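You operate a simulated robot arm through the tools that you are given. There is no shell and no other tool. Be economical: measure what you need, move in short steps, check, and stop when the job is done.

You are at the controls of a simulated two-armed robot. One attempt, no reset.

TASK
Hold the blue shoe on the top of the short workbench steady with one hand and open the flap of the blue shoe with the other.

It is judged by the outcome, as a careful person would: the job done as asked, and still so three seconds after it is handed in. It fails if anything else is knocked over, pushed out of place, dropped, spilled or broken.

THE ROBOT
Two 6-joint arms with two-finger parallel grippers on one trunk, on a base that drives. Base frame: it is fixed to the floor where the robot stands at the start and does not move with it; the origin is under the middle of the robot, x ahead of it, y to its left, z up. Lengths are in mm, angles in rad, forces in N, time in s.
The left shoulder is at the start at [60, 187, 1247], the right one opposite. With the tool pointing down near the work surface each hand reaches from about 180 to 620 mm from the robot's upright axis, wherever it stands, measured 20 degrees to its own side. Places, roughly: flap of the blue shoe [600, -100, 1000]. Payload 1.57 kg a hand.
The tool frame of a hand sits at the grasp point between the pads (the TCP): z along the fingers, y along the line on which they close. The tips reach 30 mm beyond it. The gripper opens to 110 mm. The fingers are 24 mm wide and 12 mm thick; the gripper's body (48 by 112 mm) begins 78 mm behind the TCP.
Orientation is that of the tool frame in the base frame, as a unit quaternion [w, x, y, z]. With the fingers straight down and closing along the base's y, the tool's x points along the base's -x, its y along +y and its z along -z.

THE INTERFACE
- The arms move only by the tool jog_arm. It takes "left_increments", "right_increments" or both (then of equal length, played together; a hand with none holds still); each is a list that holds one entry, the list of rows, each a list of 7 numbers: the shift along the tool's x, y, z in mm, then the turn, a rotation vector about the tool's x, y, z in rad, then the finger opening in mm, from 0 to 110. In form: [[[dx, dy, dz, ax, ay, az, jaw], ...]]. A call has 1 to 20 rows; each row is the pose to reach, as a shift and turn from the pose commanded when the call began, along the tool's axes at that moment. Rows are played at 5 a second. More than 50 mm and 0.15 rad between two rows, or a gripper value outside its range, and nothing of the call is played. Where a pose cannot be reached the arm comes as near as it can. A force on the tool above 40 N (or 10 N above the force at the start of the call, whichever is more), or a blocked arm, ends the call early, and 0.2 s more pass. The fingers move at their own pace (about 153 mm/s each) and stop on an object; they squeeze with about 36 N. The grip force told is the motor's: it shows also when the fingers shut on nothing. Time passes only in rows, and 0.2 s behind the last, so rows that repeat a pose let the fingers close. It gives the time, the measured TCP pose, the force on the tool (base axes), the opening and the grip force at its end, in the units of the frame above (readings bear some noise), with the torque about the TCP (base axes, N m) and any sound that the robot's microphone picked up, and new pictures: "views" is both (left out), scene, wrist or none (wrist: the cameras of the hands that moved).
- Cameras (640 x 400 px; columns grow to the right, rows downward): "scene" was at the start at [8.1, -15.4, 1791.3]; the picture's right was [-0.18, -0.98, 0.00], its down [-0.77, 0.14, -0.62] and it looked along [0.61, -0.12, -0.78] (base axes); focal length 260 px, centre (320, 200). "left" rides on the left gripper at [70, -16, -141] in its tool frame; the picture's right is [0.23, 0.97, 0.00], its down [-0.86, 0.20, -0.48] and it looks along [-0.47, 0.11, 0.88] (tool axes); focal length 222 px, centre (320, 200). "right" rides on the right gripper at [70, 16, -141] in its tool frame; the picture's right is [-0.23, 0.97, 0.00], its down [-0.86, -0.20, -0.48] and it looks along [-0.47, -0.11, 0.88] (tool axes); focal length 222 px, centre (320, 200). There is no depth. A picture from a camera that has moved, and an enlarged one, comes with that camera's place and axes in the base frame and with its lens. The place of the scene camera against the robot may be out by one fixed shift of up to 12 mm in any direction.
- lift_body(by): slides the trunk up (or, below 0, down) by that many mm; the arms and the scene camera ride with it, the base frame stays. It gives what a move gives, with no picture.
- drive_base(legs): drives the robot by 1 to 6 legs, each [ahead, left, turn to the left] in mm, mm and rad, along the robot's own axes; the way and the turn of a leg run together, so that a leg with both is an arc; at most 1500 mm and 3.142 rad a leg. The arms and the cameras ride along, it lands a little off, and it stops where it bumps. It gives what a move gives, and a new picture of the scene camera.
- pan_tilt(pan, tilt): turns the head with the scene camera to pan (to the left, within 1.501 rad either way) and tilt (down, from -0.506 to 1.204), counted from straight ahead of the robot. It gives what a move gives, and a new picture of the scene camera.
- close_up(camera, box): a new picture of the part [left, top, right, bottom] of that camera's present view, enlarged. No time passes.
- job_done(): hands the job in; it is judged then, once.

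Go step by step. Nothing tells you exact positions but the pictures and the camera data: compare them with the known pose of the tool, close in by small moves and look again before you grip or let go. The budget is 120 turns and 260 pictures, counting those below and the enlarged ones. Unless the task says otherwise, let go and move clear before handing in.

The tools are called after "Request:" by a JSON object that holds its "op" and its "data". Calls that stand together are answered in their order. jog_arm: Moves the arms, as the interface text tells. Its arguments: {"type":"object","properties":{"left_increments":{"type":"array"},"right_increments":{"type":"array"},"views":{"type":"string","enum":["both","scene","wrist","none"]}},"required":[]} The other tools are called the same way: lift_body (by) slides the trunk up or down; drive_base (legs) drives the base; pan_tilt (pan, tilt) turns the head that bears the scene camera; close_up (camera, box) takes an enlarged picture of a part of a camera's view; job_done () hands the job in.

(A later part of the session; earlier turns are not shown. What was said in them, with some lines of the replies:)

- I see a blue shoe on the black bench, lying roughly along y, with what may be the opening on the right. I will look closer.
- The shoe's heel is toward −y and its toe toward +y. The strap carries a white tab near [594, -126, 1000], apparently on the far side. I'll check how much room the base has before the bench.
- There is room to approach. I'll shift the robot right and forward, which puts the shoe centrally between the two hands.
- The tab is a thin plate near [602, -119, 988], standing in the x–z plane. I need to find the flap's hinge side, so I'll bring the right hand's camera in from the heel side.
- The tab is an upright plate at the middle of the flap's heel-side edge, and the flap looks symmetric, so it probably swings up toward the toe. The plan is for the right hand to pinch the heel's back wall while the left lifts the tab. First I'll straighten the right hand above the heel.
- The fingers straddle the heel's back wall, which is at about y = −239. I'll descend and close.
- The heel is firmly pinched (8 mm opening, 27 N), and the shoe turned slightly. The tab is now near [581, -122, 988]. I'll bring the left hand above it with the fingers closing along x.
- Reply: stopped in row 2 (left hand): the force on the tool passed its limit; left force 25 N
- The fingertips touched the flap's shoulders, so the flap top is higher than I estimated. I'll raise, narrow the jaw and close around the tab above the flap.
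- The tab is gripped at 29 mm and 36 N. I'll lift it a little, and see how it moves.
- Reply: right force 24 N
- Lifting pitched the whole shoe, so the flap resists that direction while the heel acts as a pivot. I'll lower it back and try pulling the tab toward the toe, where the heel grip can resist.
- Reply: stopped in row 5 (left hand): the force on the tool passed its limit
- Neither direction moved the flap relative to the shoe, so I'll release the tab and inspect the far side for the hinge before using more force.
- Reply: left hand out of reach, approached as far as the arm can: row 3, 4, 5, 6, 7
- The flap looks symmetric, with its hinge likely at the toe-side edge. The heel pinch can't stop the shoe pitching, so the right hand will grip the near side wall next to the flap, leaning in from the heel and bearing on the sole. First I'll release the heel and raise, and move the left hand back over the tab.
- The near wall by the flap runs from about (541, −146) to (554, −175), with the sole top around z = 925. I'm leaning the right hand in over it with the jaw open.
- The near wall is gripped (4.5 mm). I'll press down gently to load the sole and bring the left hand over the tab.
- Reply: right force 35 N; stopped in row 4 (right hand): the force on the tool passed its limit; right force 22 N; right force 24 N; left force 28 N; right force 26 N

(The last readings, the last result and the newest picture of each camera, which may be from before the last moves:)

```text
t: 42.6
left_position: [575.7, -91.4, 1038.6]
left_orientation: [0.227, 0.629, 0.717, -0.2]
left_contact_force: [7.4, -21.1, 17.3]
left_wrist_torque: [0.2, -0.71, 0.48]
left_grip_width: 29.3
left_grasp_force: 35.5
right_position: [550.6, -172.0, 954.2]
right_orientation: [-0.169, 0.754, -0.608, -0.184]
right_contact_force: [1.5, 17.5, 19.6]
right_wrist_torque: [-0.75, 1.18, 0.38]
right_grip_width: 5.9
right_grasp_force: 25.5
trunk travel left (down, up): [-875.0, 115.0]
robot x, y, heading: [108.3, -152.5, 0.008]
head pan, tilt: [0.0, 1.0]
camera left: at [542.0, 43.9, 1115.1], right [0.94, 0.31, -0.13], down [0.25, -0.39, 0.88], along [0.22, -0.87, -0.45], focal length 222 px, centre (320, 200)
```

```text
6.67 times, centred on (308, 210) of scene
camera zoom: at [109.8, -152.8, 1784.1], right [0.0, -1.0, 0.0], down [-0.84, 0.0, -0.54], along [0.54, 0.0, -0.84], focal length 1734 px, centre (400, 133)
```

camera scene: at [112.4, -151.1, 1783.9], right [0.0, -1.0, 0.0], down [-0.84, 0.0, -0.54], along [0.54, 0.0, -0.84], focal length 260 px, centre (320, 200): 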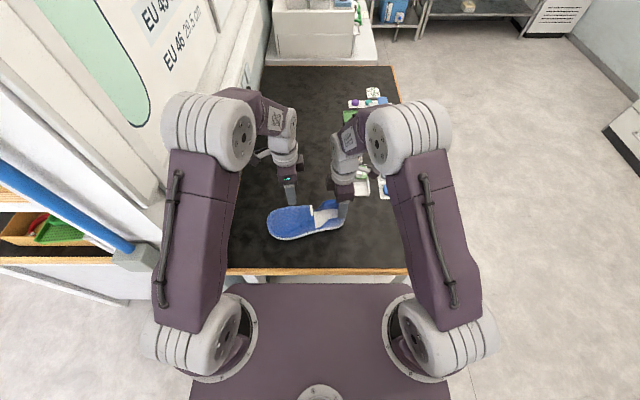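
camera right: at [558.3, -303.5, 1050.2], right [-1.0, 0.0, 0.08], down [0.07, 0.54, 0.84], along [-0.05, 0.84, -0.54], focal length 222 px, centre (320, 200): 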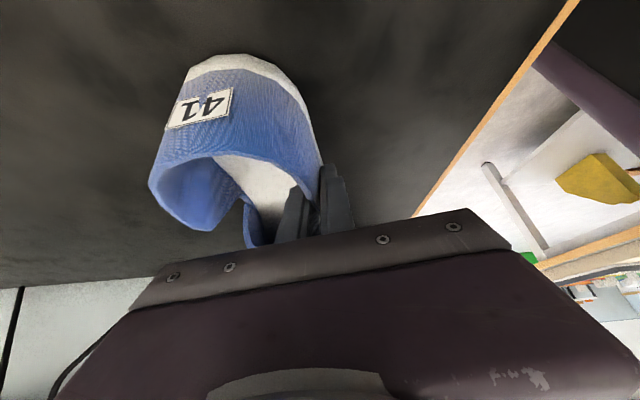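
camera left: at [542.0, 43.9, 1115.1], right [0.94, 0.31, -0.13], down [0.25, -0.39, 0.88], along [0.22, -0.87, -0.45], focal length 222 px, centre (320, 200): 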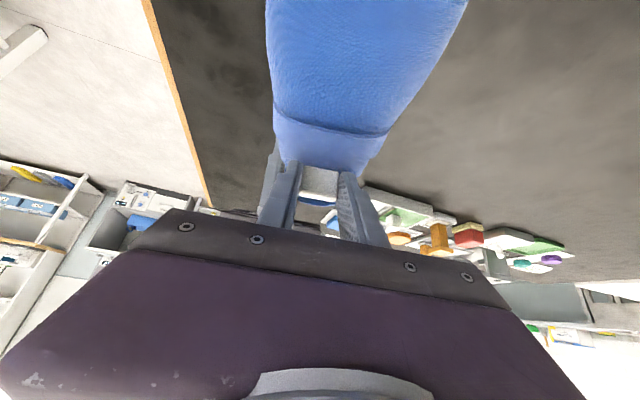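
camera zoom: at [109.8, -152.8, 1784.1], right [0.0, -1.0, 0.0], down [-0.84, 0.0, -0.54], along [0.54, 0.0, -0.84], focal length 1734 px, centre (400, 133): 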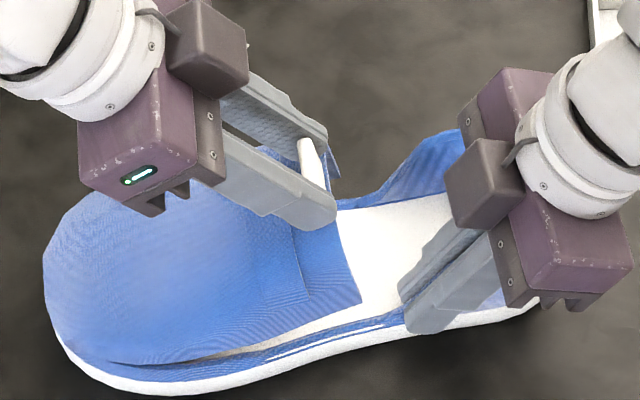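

The flap is opening. It is the whole upper, hinged near the toe at about y ≈ +5, z ≈ 925. I'll follow the arc about that hinge.

Request:
{"op": "jog_arm", "data": {"left_increments": [[[-3.1, 0, -7.3, 0, 0, 0, 10], [-1.2, 0, -12.5, 0, 0, 0, 10], [0.6, 0, -17.5, 0, 0, 0, 10], [2.7, 0, -22.5, 0, 0, 0, 10], [4.8, 0, -27.3, 0, 0, 0, 10]]], "views": "wrist"}}

Request:
{"op": "close_up", "data": {"camera": "scene", "box": [260, 170, 356, 240]}}

```text
t: 43.8
left_position: [574.2, -74.3, 1058.0]
left_orientation: [0.226, 0.629, 0.716, -0.201]
left_contact_force: [-2.6, -2.6, 5.9]
left_wrist_torque: [0.49, -0.36, 0.31]
left_grip_width: 29.5
left_grasp_force: 36.1
right_position: [549.3, -172.6, 953.5]
right_orientation: [-0.169, 0.754, -0.608, -0.183]
right_contact_force: [0.0, -3.2, 9.5]
right_wrist_torque: [-0.43, 1.26, 0.34]
right_grip_width: 5.5
right_grasp_force: 25.9
trunk travel left (down, up): [-875.0, 115.0]
robot x, y, heading: [111.5, -148.7, 0.008]
head pan, tilt: [0.0, 1.0]
stopped in row 5 (left hand): the force on the tool passed its limit (the readings are from after the stop); the commanded pose is now the measured one
camera left: at [539.7, 61.3, 1134.0], right [0.94, 0.31, -0.13], down [0.25, -0.39, 0.88], along [0.22, -0.87, -0.45], focal length 222 px, centre (320, 200)
```

left: 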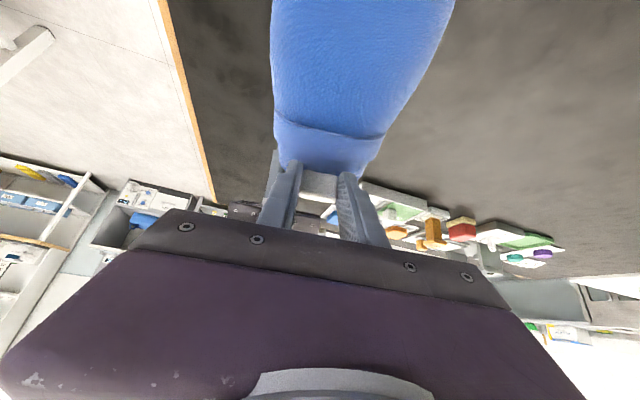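

```text
5.71 times, centred on (308, 205) of scene
camera zoom: at [109.6, -153.0, 1783.6], right [0.0, -1.0, 0.0], down [-0.84, 0.0, -0.54], along [0.54, 0.0, -0.84], focal length 1486 px, centre (389, 171)
```

zoom: 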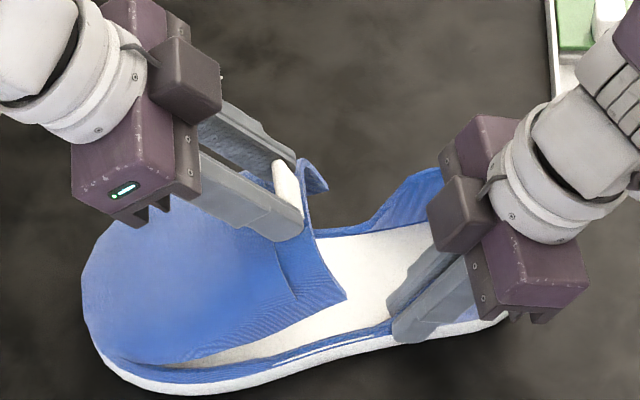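

Request:
{"op": "jog_arm", "data": {"left_increments": [[[-2.6, 0, -7.9, 0, 0, 0, 10], [-0.5, 0, -13.5, 0, 0, 0, 10], [1.9, 0, -19, 0, 0, 0, 10], [4.4, 0, -24.4, 0, 0, 0, 10], [7, 0, -29.8, 0, 0, 0, 10], [10, 0, -35, 0, 0, 0, 10], [13, 0, -40.4, 0, 0, 0, 10]]], "views": "wrist"}}

Request:
{"op": "close_up", "data": {"camera": "scene", "box": [260, 170, 356, 240]}}

```text
t: 45.6
left_position: [568.7, -42.4, 1085.3]
left_orientation: [0.229, 0.628, 0.716, -0.204]
left_contact_force: [-2.4, -0.9, 6.1]
left_wrist_torque: [0.67, -0.04, 0.28]
left_grip_width: 29.6
left_grasp_force: 36.0
right_position: [548.6, -170.5, 953.8]
right_orientation: [-0.169, 0.753, -0.608, -0.186]
right_contact_force: [0.3, -2.7, 5.4]
right_wrist_torque: [0.12, 1.02, -0.02]
right_grip_width: 5.3
right_grasp_force: 25.4
trunk travel left (down, up): [-875.0, 115.0]
robot x, y, heading: [112.2, -148.7, 0.005]
head pan, tilt: [0.0, 1.0]
stopped in row 7 (left hand): the force on the tool passed its limit (the readings are from after the stop); the commanded pose is now the measured one
camera left: at [535.8, 94.7, 1160.6], right [0.94, 0.31, -0.14], down [0.26, -0.39, 0.89], along [0.22, -0.87, -0.44], focal length 222 px, centre (320, 200)
```

left: 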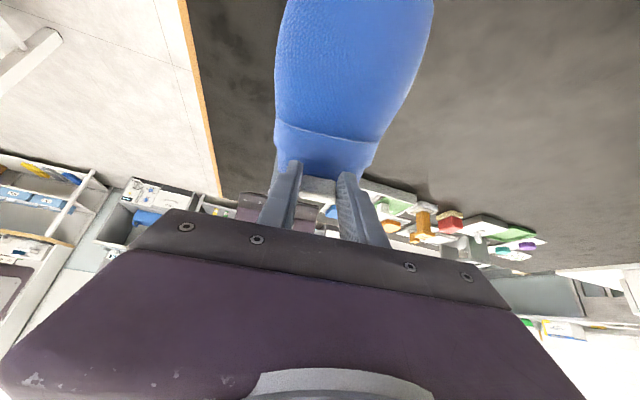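

```text
5.71 times, centred on (308, 205) of scene
camera zoom: at [110.1, -152.4, 1783.7], right [0.0, -1.0, 0.0], down [-0.84, 0.0, -0.54], along [0.54, 0.0, -0.84], focal length 1486 px, centre (389, 171)
```

zoom: 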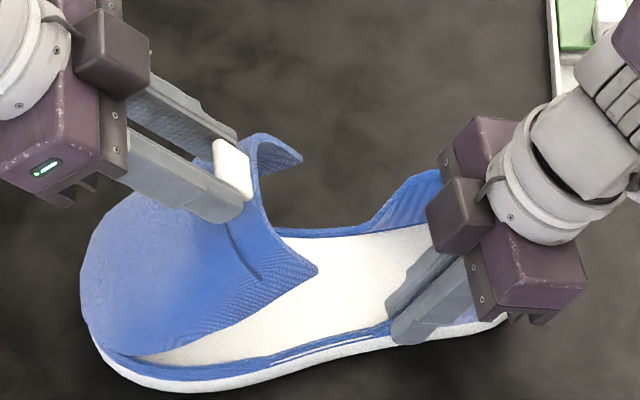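

Request:
{"op": "jog_arm", "data": {"left_increments": [[[2.6, 0, -4.5, 0, -0.03, 0, 10], [5.3, 0, -8.9, 0, -0.06, 0, 10], [8.8, 0, -14, 0, -0.1, 0, 10], [12.3, 0, -19, 0, -0.13, 0, 10], [17, 0, -25, 0, -0.17, 0, 10]]], "views": "scene"}}

Request:
{"op": "close_up", "data": {"camera": "scene", "box": [260, 170, 356, 240]}}

```text
t: 46.8
left_position: [563.3, -16.4, 1096.7]
left_orientation: [0.291, 0.608, 0.692, -0.259]
left_contact_force: [-0.4, -19.9, 31.2]
left_wrist_torque: [-1.21, -0.53, 0.34]
left_grip_width: 29.2
left_grasp_force: 35.7
right_position: [549.2, -170.4, 954.2]
right_orientation: [-0.17, 0.753, -0.608, -0.185]
right_contact_force: [1.4, 17.8, -4.2]
right_wrist_torque: [-1.05, 0.44, -0.19]
right_grip_width: 5.5
right_grasp_force: 25.5
trunk travel left (down, up): [-875.0, 115.0]
robot x, y, heading: [108.3, -151.7, -0.005]
head pan, tilt: [0.0, 1.0]
camera scene: at [109.4, -153.2, 1784.1], right [0.0, -1.0, 0.0], down [-0.84, 0.0, -0.54], along [0.54, 0.0, -0.84], focal length 260 px, centre (320, 200)
```

scene: 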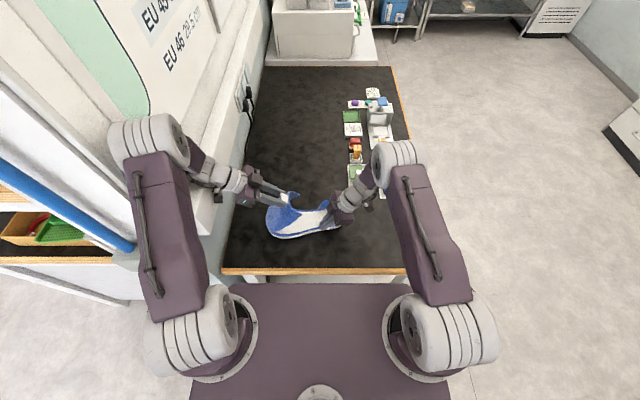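

```text
5.71 times, centred on (308, 205) of scene
camera zoom: at [109.4, -153.2, 1784.1], right [0.0, -1.0, 0.0], down [-0.84, 0.0, -0.54], along [0.54, 0.0, -0.84], focal length 1486 px, centre (389, 171)
```

zoom: 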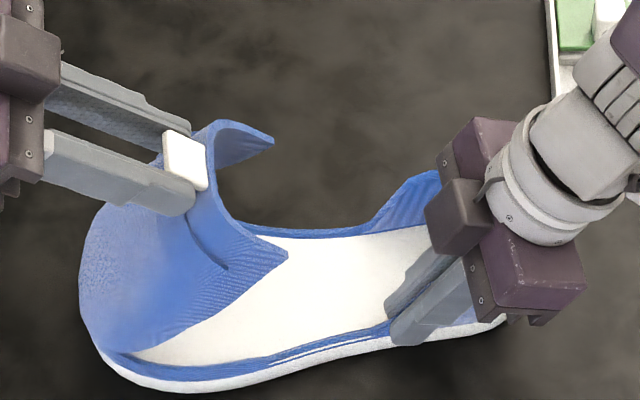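

Request:
{"op": "jog_arm", "data": {"left_increments": [[[-5, 0, -3.5, 0, 0, 0, 10], [-2.3, 0, -10.6, 0, -0.03, 0, 10], [1.2, 0, -17, 0, -0.07, 0, 10], [4.6, 0, -23.4, 0, -0.11, 0, 10], [8.1, 0, -29.8, 0, -0.15, 0, 10]]], "views": "wrist"}}

Request:
{"op": "close_up", "data": {"camera": "scene", "box": [240, 170, 336, 240]}}

```text
t: 48.2
left_position: [563.3, -26.1, 1115.7]
left_orientation: [0.33, 0.603, 0.663, -0.297]
left_contact_force: [0.0, 6.5, -1.2]
left_wrist_torque: [1.16, 0.02, 0.59]
left_grip_width: 29.7
left_grasp_force: 36.0
right_position: [548.1, -202.5, 955.9]
right_orientation: [-0.179, 0.746, -0.614, -0.186]
right_contact_force: [-5.7, -4.3, 9.5]
right_wrist_torque: [-0.64, -0.23, -0.75]
right_grip_width: 5.3
right_grasp_force: 25.1
trunk travel left (down, up): [-875.0, 115.0]
robot x, y, heading: [116.4, -156.8, -0.023]
head pan, tilt: [0.0, 1.0]
stopped in row 5 (left hand): the arm was blocked; the commanded pose is now the measured one
camera left: at [531.9, 128.2, 1146.0], right [0.96, 0.23, -0.18], down [0.21, -0.12, 0.97], along [0.2, -0.97, -0.16], focal length 222 px, centre (320, 200)
```

left: 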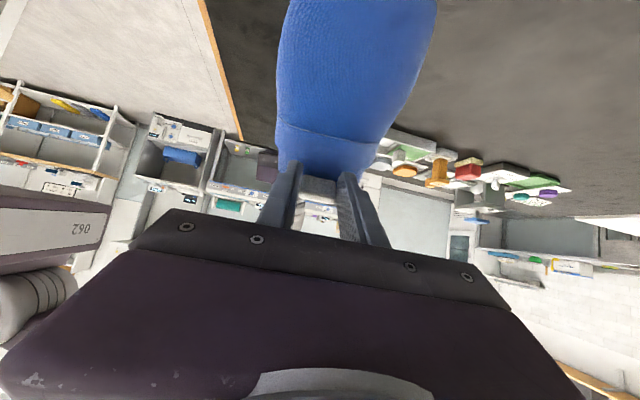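

```text
5.71 times, centred on (288, 205) of scene
camera zoom: at [103.3, -187.5, 1783.1], right [-0.02, -1.0, -0.02], down [-0.84, 0.03, -0.55], along [0.55, 0.0, -0.84], focal length 1486 px, centre (503, 171)
```

zoom: 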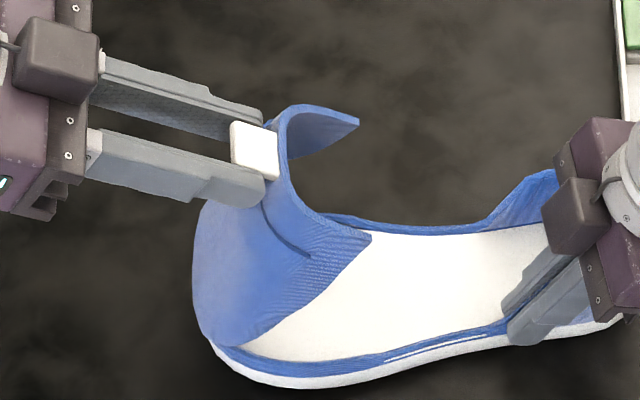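

The left arm seems to have pressed against something on the left, which shifted the robot. I'll look at the whole scene before going on.

Request:
{"op": "jog_arm", "data": {"left_increments": [[[0, 0, 0, 0, 0, 0, 10], [0, 0, 0, 0, 0, 0, 10]]], "views": "scene"}}

Request:
{"op": "close_up", "data": {"camera": "scene", "box": [130, 80, 330, 230]}}

```text
t: 48.8
left_position: [563.6, -24.8, 1116.5]
left_orientation: [0.33, 0.601, 0.664, -0.298]
left_contact_force: [3.5, 4.8, -6.1]
left_wrist_torque: [0.69, -0.46, 0.86]
left_grip_width: 29.9
left_grasp_force: 35.8
right_position: [548.1, -202.6, 956.0]
right_orientation: [-0.18, 0.746, -0.613, -0.186]
right_contact_force: [-11.5, -10.5, 19.6]
right_wrist_torque: [-0.45, -0.37, -0.78]
right_grip_width: 5.6
right_grasp_force: 25.8
trunk travel left (down, up): [-875.0, 115.0]
robot x, y, heading: [119.2, -153.4, -0.02]
head pan, tilt: [0.0, 1.0]
camera scene: at [105.0, -190.1, 1783.5], right [-0.02, -1.0, -0.02], down [-0.84, 0.03, -0.55], along [0.55, 0.01, -0.84], focal length 260 px, centre (320, 200)
```

scene: 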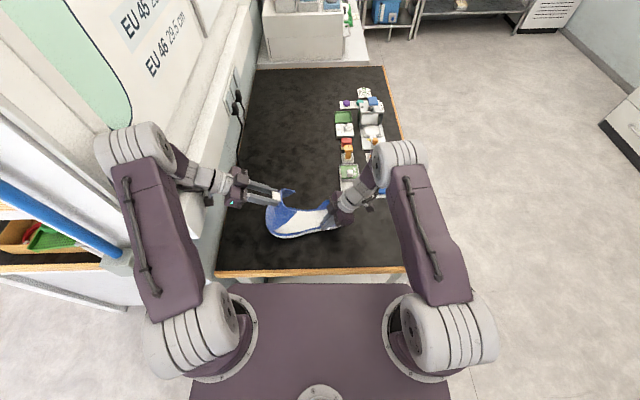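

```text
2.67 times, centred on (230, 155) of scene
camera zoom: at [105.0, -190.1, 1783.5], right [-0.02, -1.0, -0.02], down [-0.84, 0.03, -0.55], along [0.55, 0.01, -0.84], focal length 693 px, centre (560, 320)
```

zoom: 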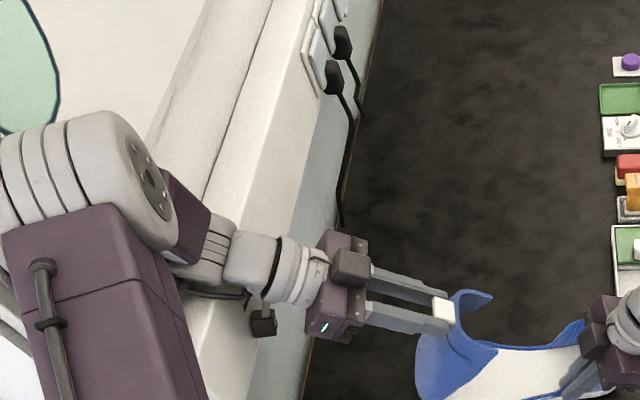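

The left wrist leans on the fixed wall trunking; nothing else has moved. I'll turn the left hand more upright about the tab, which pivots in the grip, to clear the wall.

Request:
{"op": "jog_arm", "data": {"left_increments": [[[0, 0, 0, 0, 0.08, 0, 10], [0, 0, 0, 0, 0.16, 0, 10], [0, 0, 0, 0, 0.24, 0, 10], [0, 0, 0, 0, 0.32, 0, 10], [0, 0, 0, 0, 0.4, 0, 10], [0, 0, 0, 0, 0.4, 0, 10]]], "views": "scene"}}

Request:
{"op": "close_up", "data": {"camera": "scene", "box": [230, 160, 350, 240]}}

```text
t: 50.4
left_position: [570.9, -2.6, 1112.1]
left_orientation: [0.199, 0.643, 0.717, -0.182]
left_contact_force: [-4.5, 1.6, 10.8]
left_wrist_torque: [0.79, -0.07, 0.5]
left_grip_width: 29.5
left_grasp_force: 35.7
right_position: [552.9, -181.7, 953.2]
right_orientation: [-0.169, 0.748, -0.615, -0.184]
right_contact_force: [1.3, 4.3, -0.5]
right_wrist_torque: [0.36, 0.45, -0.33]
right_grip_width: 5.3
right_grasp_force: 24.8
trunk travel left (down, up): [-875.0, 115.0]
robot x, y, heading: [113.9, -153.2, -0.017]
head pan, tilt: [0.0, 1.0]
stopped in row 6 (left hand): the force on the tool passed its limit (the readings are from after the stop); the commanded pose is now the measured one
camera scene: at [116.0, -156.1, 1783.7], right [-0.02, -1.0, 0.0], down [-0.84, 0.01, -0.54], along [0.54, -0.01, -0.84], focal length 260 px, centre (320, 200)
```

scene: 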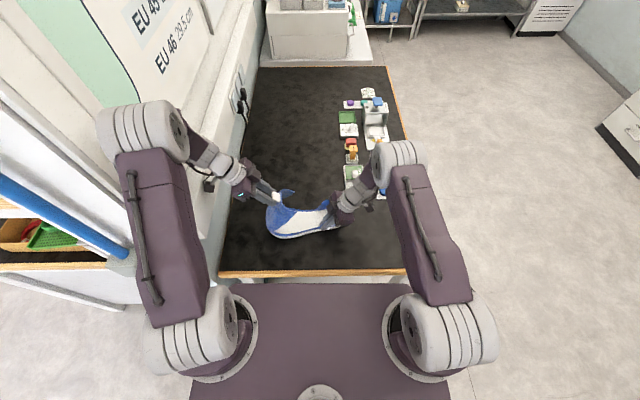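

```text
5.00 times, centred on (290, 200) of scene
camera zoom: at [116.0, -156.1, 1783.7], right [-0.02, -1.0, 0.0], down [-0.84, 0.01, -0.54], along [0.54, -0.01, -0.84], focal length 1300 px, centre (470, 200)
```

zoom: 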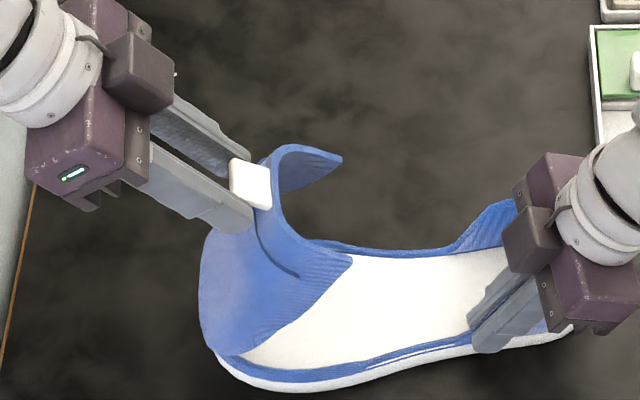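

Request:
{"op": "jog_arm", "data": {"left_increments": [[[3, 0, -2.5, 0, 0.03, 0, 10], [6.3, 0, -5, 0, 0.06, 0, 10], [9.5, 0, -7.5, 0, 0.1, 0, 10], [12.7, 0, -9.9, 0, 0.13, 0, 10], [16, 0, -12, 0, 0.16, 0, 10], [19.6, 0, -14, 0, 0.2, 0, 10]]], "views": "none"}}

Request:
{"op": "close_up", "data": {"camera": "scene", "box": [230, 160, 350, 240]}}

```text
t: 51.8
left_position: [567.2, 21.6, 1114.8]
left_orientation: [0.126, 0.659, 0.733, -0.116]
left_contact_force: [-3.3, -9.4, 35.4]
left_wrist_torque: [-1.18, -0.27, 0.1]
left_grip_width: 29.1
left_grasp_force: 35.8
right_position: [552.8, -182.4, 952.5]
right_orientation: [-0.169, 0.749, -0.614, -0.183]
right_contact_force: [3.8, 19.1, -8.4]
right_wrist_torque: [-0.64, 0.1, -0.45]
right_grip_width: 5.7
right_grasp_force: 25.8
trunk travel left (down, up): [-875.0, 115.0]
robot x, y, heading: [114.9, -156.4, -0.015]
head pan, tilt: [0.0, 1.0]
```

```text
5.00 times, centred on (290, 200) of scene
camera zoom: at [114.5, -155.1, 1784.1], right [-0.02, -1.0, 0.0], down [-0.84, 0.01, -0.54], along [0.54, -0.01, -0.84], focal length 1300 px, centre (470, 200)
```

zoom: 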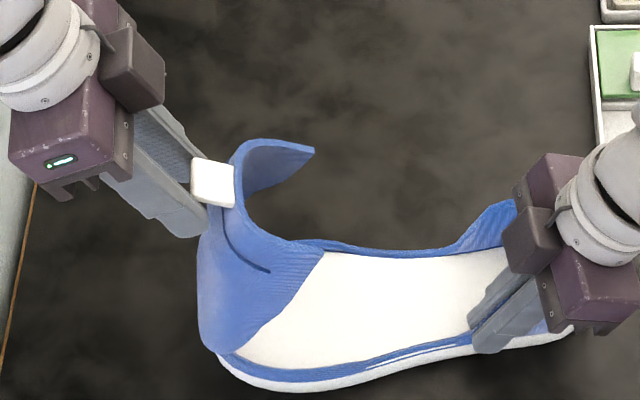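

Request:
{"op": "jog_arm", "data": {"left_increments": [[[-2, 0, -5.7, 0, 0, 0, 10], [3.9, 0, -9.9, 0, 0, 0, 10], [7, 0, -11.5, 0, 0, 0, 10], [10.2, 0, -13.1, 0, 0, 0, 10], [13.5, 0, -14.3, 0, 0, 0, 10], [16.8, 0, -15.5, 0, 0, 0, 10], [22.5, 0, -17.5, 0, 0, 0, 10]]], "views": "scene"}}

Request:
{"op": "close_up", "data": {"camera": "scene", "box": [230, 160, 350, 240]}}

```text
t: 53.4
left_position: [565.9, 47.6, 1122.8]
left_orientation: [0.126, 0.659, 0.732, -0.117]
left_contact_force: [-3.5, -5.1, -8.5]
left_wrist_torque: [-0.79, -0.28, 0.07]
left_grip_width: 29.2
left_grasp_force: 36.0
right_position: [555.5, -183.2, 953.5]
right_orientation: [-0.17, 0.748, -0.615, -0.182]
right_contact_force: [2.4, -1.0, 26.1]
right_wrist_torque: [-0.36, -0.2, -0.8]
right_grip_width: 5.9
right_grasp_force: 25.7
trunk travel left (down, up): [-875.0, 115.0]
robot x, y, heading: [118.6, -159.6, -0.017]
head pan, tilt: [0.0, 1.0]
camera scene: at [115.8, -156.9, 1784.1], right [-0.02, -1.0, 0.0], down [-0.84, 0.01, -0.54], along [0.54, -0.01, -0.84], focal length 260 px, centre (320, 200)
```

scene: 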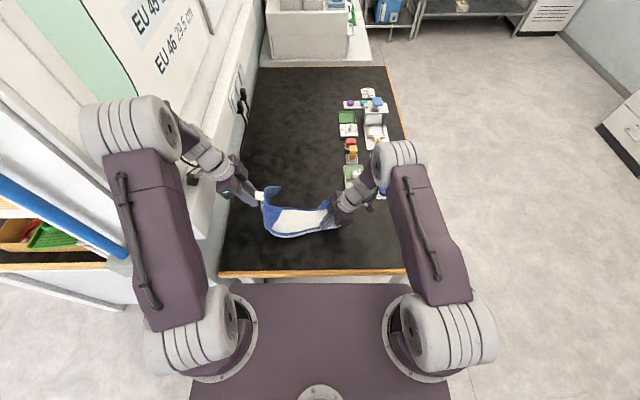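

```text
5.00 times, centred on (290, 200) of scene
camera zoom: at [115.8, -156.9, 1784.1], right [-0.02, -1.0, 0.0], down [-0.84, 0.01, -0.54], along [0.54, -0.01, -0.84], focal length 1300 px, centre (470, 200)
```

zoom: 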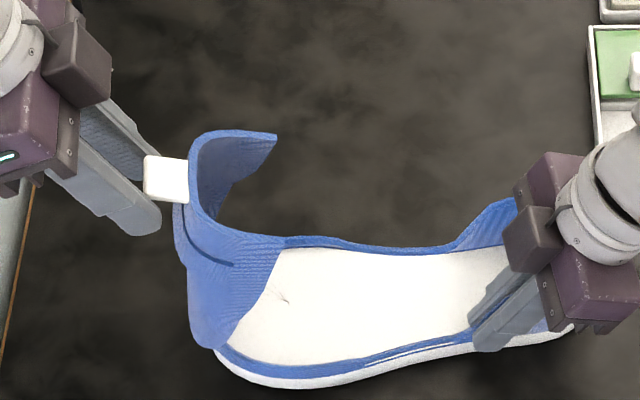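

Request:
{"op": "jog_arm", "data": {"left_increments": [[[4.7, 0, -1.7, 0, 0.05, 0, 10], [9.4, 0, -3.3, 0, 0.1, 0, 10], [14.3, 0, -4.5, 0, 0.15, 0, 10], [19.2, 0, -5.7, 0, 0.2, 0, 10]]], "views": "none"}}

Request:
{"op": "close_up", "data": {"camera": "scene", "box": [210, 150, 350, 240]}}

```text
t: 54.4
left_position: [565.5, 68.7, 1120.8]
left_orientation: [0.052, 0.667, 0.741, -0.051]
left_contact_force: [-4.2, -7.1, -4.5]
left_wrist_torque: [-0.99, -0.3, -0.03]
left_grip_width: 29.4
left_grasp_force: 36.0
right_position: [555.3, -182.5, 952.0]
right_orientation: [-0.169, 0.748, -0.615, -0.183]
right_contact_force: [7.2, 5.2, 17.4]
right_wrist_torque: [-1.05, -0.15, -0.58]
right_grip_width: 5.7
right_grasp_force: 25.3
trunk travel left (down, up): [-875.0, 115.0]
robot x, y, heading: [120.1, -153.3, -0.017]
head pan, tilt: [0.0, 1.0]
```

```text
4.44 times, centred on (280, 195) of scene
camera zoom: at [117.3, -155.8, 1783.9], right [-0.02, -1.0, 0.0], down [-0.84, 0.01, -0.54], along [0.54, -0.01, -0.84], focal length 1156 px, centre (498, 222)
```

zoom: 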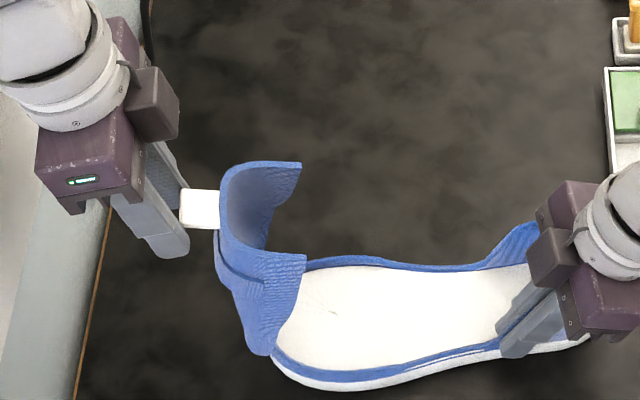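

The flap now stands open past vertical. I'll release the tab, lift the left hand clear and see whether it stays.

Request:
{"op": "jog_arm", "data": {"left_increments": [[[0, 0, 0, 0, 0, 0, 40], [0, 0, 0, 0, 0, 0, 55], [0, 0, -10, 0, 0, 0, 60], [0, 0, -35, 0, 0, 0, 60], [0, 0, -70, 0, 0, 0, 60], [0, 0, -110, 0, 0, 0, 60]]], "views": "scene"}}

Request:
{"op": "close_up", "data": {"camera": "scene", "box": [210, 150, 350, 240]}}

```text
t: 55.8
left_position: [562.2, 82.7, 1231.8]
left_orientation: [0.052, 0.667, 0.742, -0.051]
left_contact_force: [0.1, 0.0, 0.9]
left_wrist_torque: [-0.02, 0.0, 0.02]
left_grip_width: 59.8
left_grasp_force: 0.1
right_position: [554.2, -182.1, 952.3]
right_orientation: [-0.169, 0.748, -0.615, -0.184]
right_contact_force: [-1.9, 3.1, 3.2]
right_wrist_torque: [0.52, 0.46, 0.15]
right_grip_width: 4.9
right_grasp_force: 25.2
trunk travel left (down, up): [-875.0, 115.0]
robot x, y, heading: [116.3, -155.9, -0.01]
head pan, tilt: [0.0, 1.0]
camera scene: at [116.8, -155.5, 1783.8], right [-0.02, -1.0, 0.0], down [-0.84, 0.01, -0.54], along [0.54, -0.01, -0.84], focal length 260 px, centre (320, 200)
```

scene: 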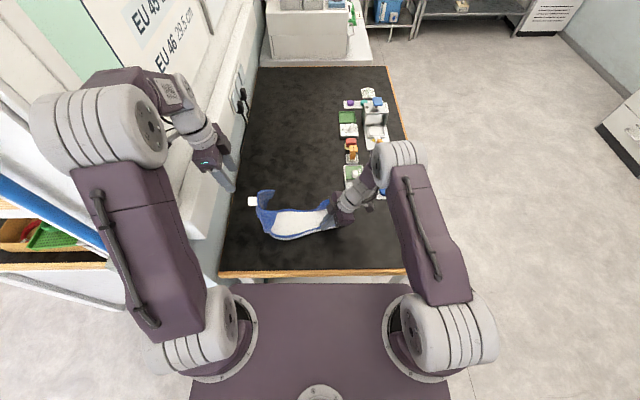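

```text
4.44 times, centred on (280, 195) of scene
camera zoom: at [116.8, -155.5, 1783.8], right [-0.02, -1.0, 0.0], down [-0.84, 0.01, -0.54], along [0.54, -0.01, -0.84], focal length 1156 px, centre (498, 222)
```

zoom: 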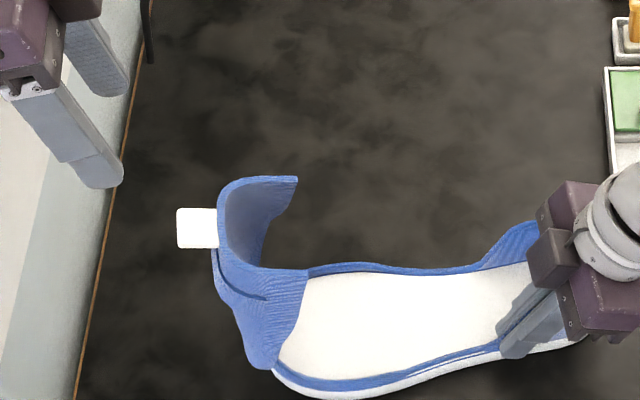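

The flap stays open by itself. I'll release the right hand and lift it straight up.

Request:
{"op": "jog_arm", "data": {"right_increments": [[[0, 0, 0, 0, 0, 0, 20], [0, 0, 0, 0, 0, 0, 40], [0, 0, 0, 0, 0, 0, 40], [-7, 0, -13, 0, 0, 0, 40], [-22, 0, -40, 0, 0, 0, 40], [-43, 0, -79, 0, 0, 0, 40], [-62, 0, -114, 0, 0, 0, 40], [-72, 0, -150, 0, 0, 0, 40], [-72, 0, -180, 0, 0, 0, 40]]], "views": "scene"}}

Request:
{"op": "close_up", "data": {"camera": "scene", "box": [210, 150, 370, 250]}}

```text
t: 57.8
left_position: [563.9, 82.0, 1231.4]
left_orientation: [0.051, 0.667, 0.742, -0.051]
left_contact_force: [0.5, 0.0, -0.7]
left_wrist_torque: [0.01, 0.02, -0.06]
left_grip_width: 59.9
left_grasp_force: 0.0
right_position: [553.7, -209.3, 1143.7]
right_orientation: [-0.169, 0.748, -0.615, -0.183]
right_contact_force: [-0.2, 0.1, 0.1]
right_wrist_torque: [0.01, -0.03, 0.03]
right_grip_width: 40.0
right_grasp_force: 0.1
trunk travel left (down, up): [-875.0, 115.0]
robot x, y, heading: [112.9, -155.0, -0.015]
head pan, tilt: [0.0, 1.0]
camera scene: at [117.9, -156.9, 1783.9], right [-0.02, -1.0, 0.0], down [-0.84, 0.01, -0.54], along [0.54, -0.01, -0.84], focal length 260 px, centre (320, 200)
```

scene: 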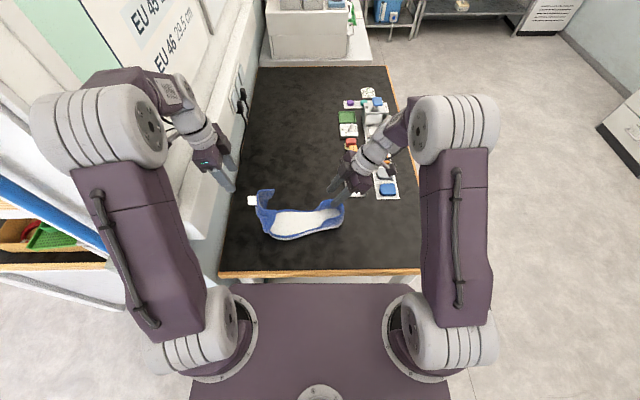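

```text
4.00 times, centred on (290, 200) of scene
camera zoom: at [117.9, -156.9, 1783.9], right [-0.02, -1.0, 0.0], down [-0.84, 0.01, -0.54], along [0.54, -0.01, -0.84], focal length 1040 px, centre (440, 200)
```

zoom: 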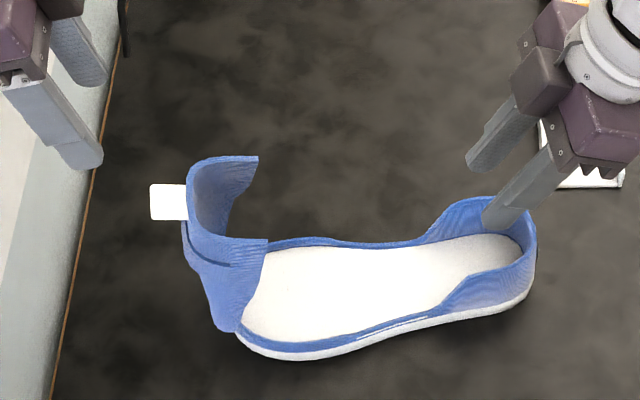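

The shoe stands upright on the bench with the flap wide open and stable, both hands are clear, and nothing else has been disturbed. I'm handing it in.

Request:
{"op": "job_done", "data": {}}

```text
The job is handed in.
```

The blue shoe's flap is open past vertical, and it stayed open after I let go. The right hand held the shoe by its side wall while the left pulled the flap up by its tab, and both hands are now clear.

The shoe is still upright on the bench but has shifted a few centimetres and turned slightly from where it started. During the pull, the left arm pressed briefly against the fixed wall trunking and nudged the robot. In the last pictures nothing else had moved.
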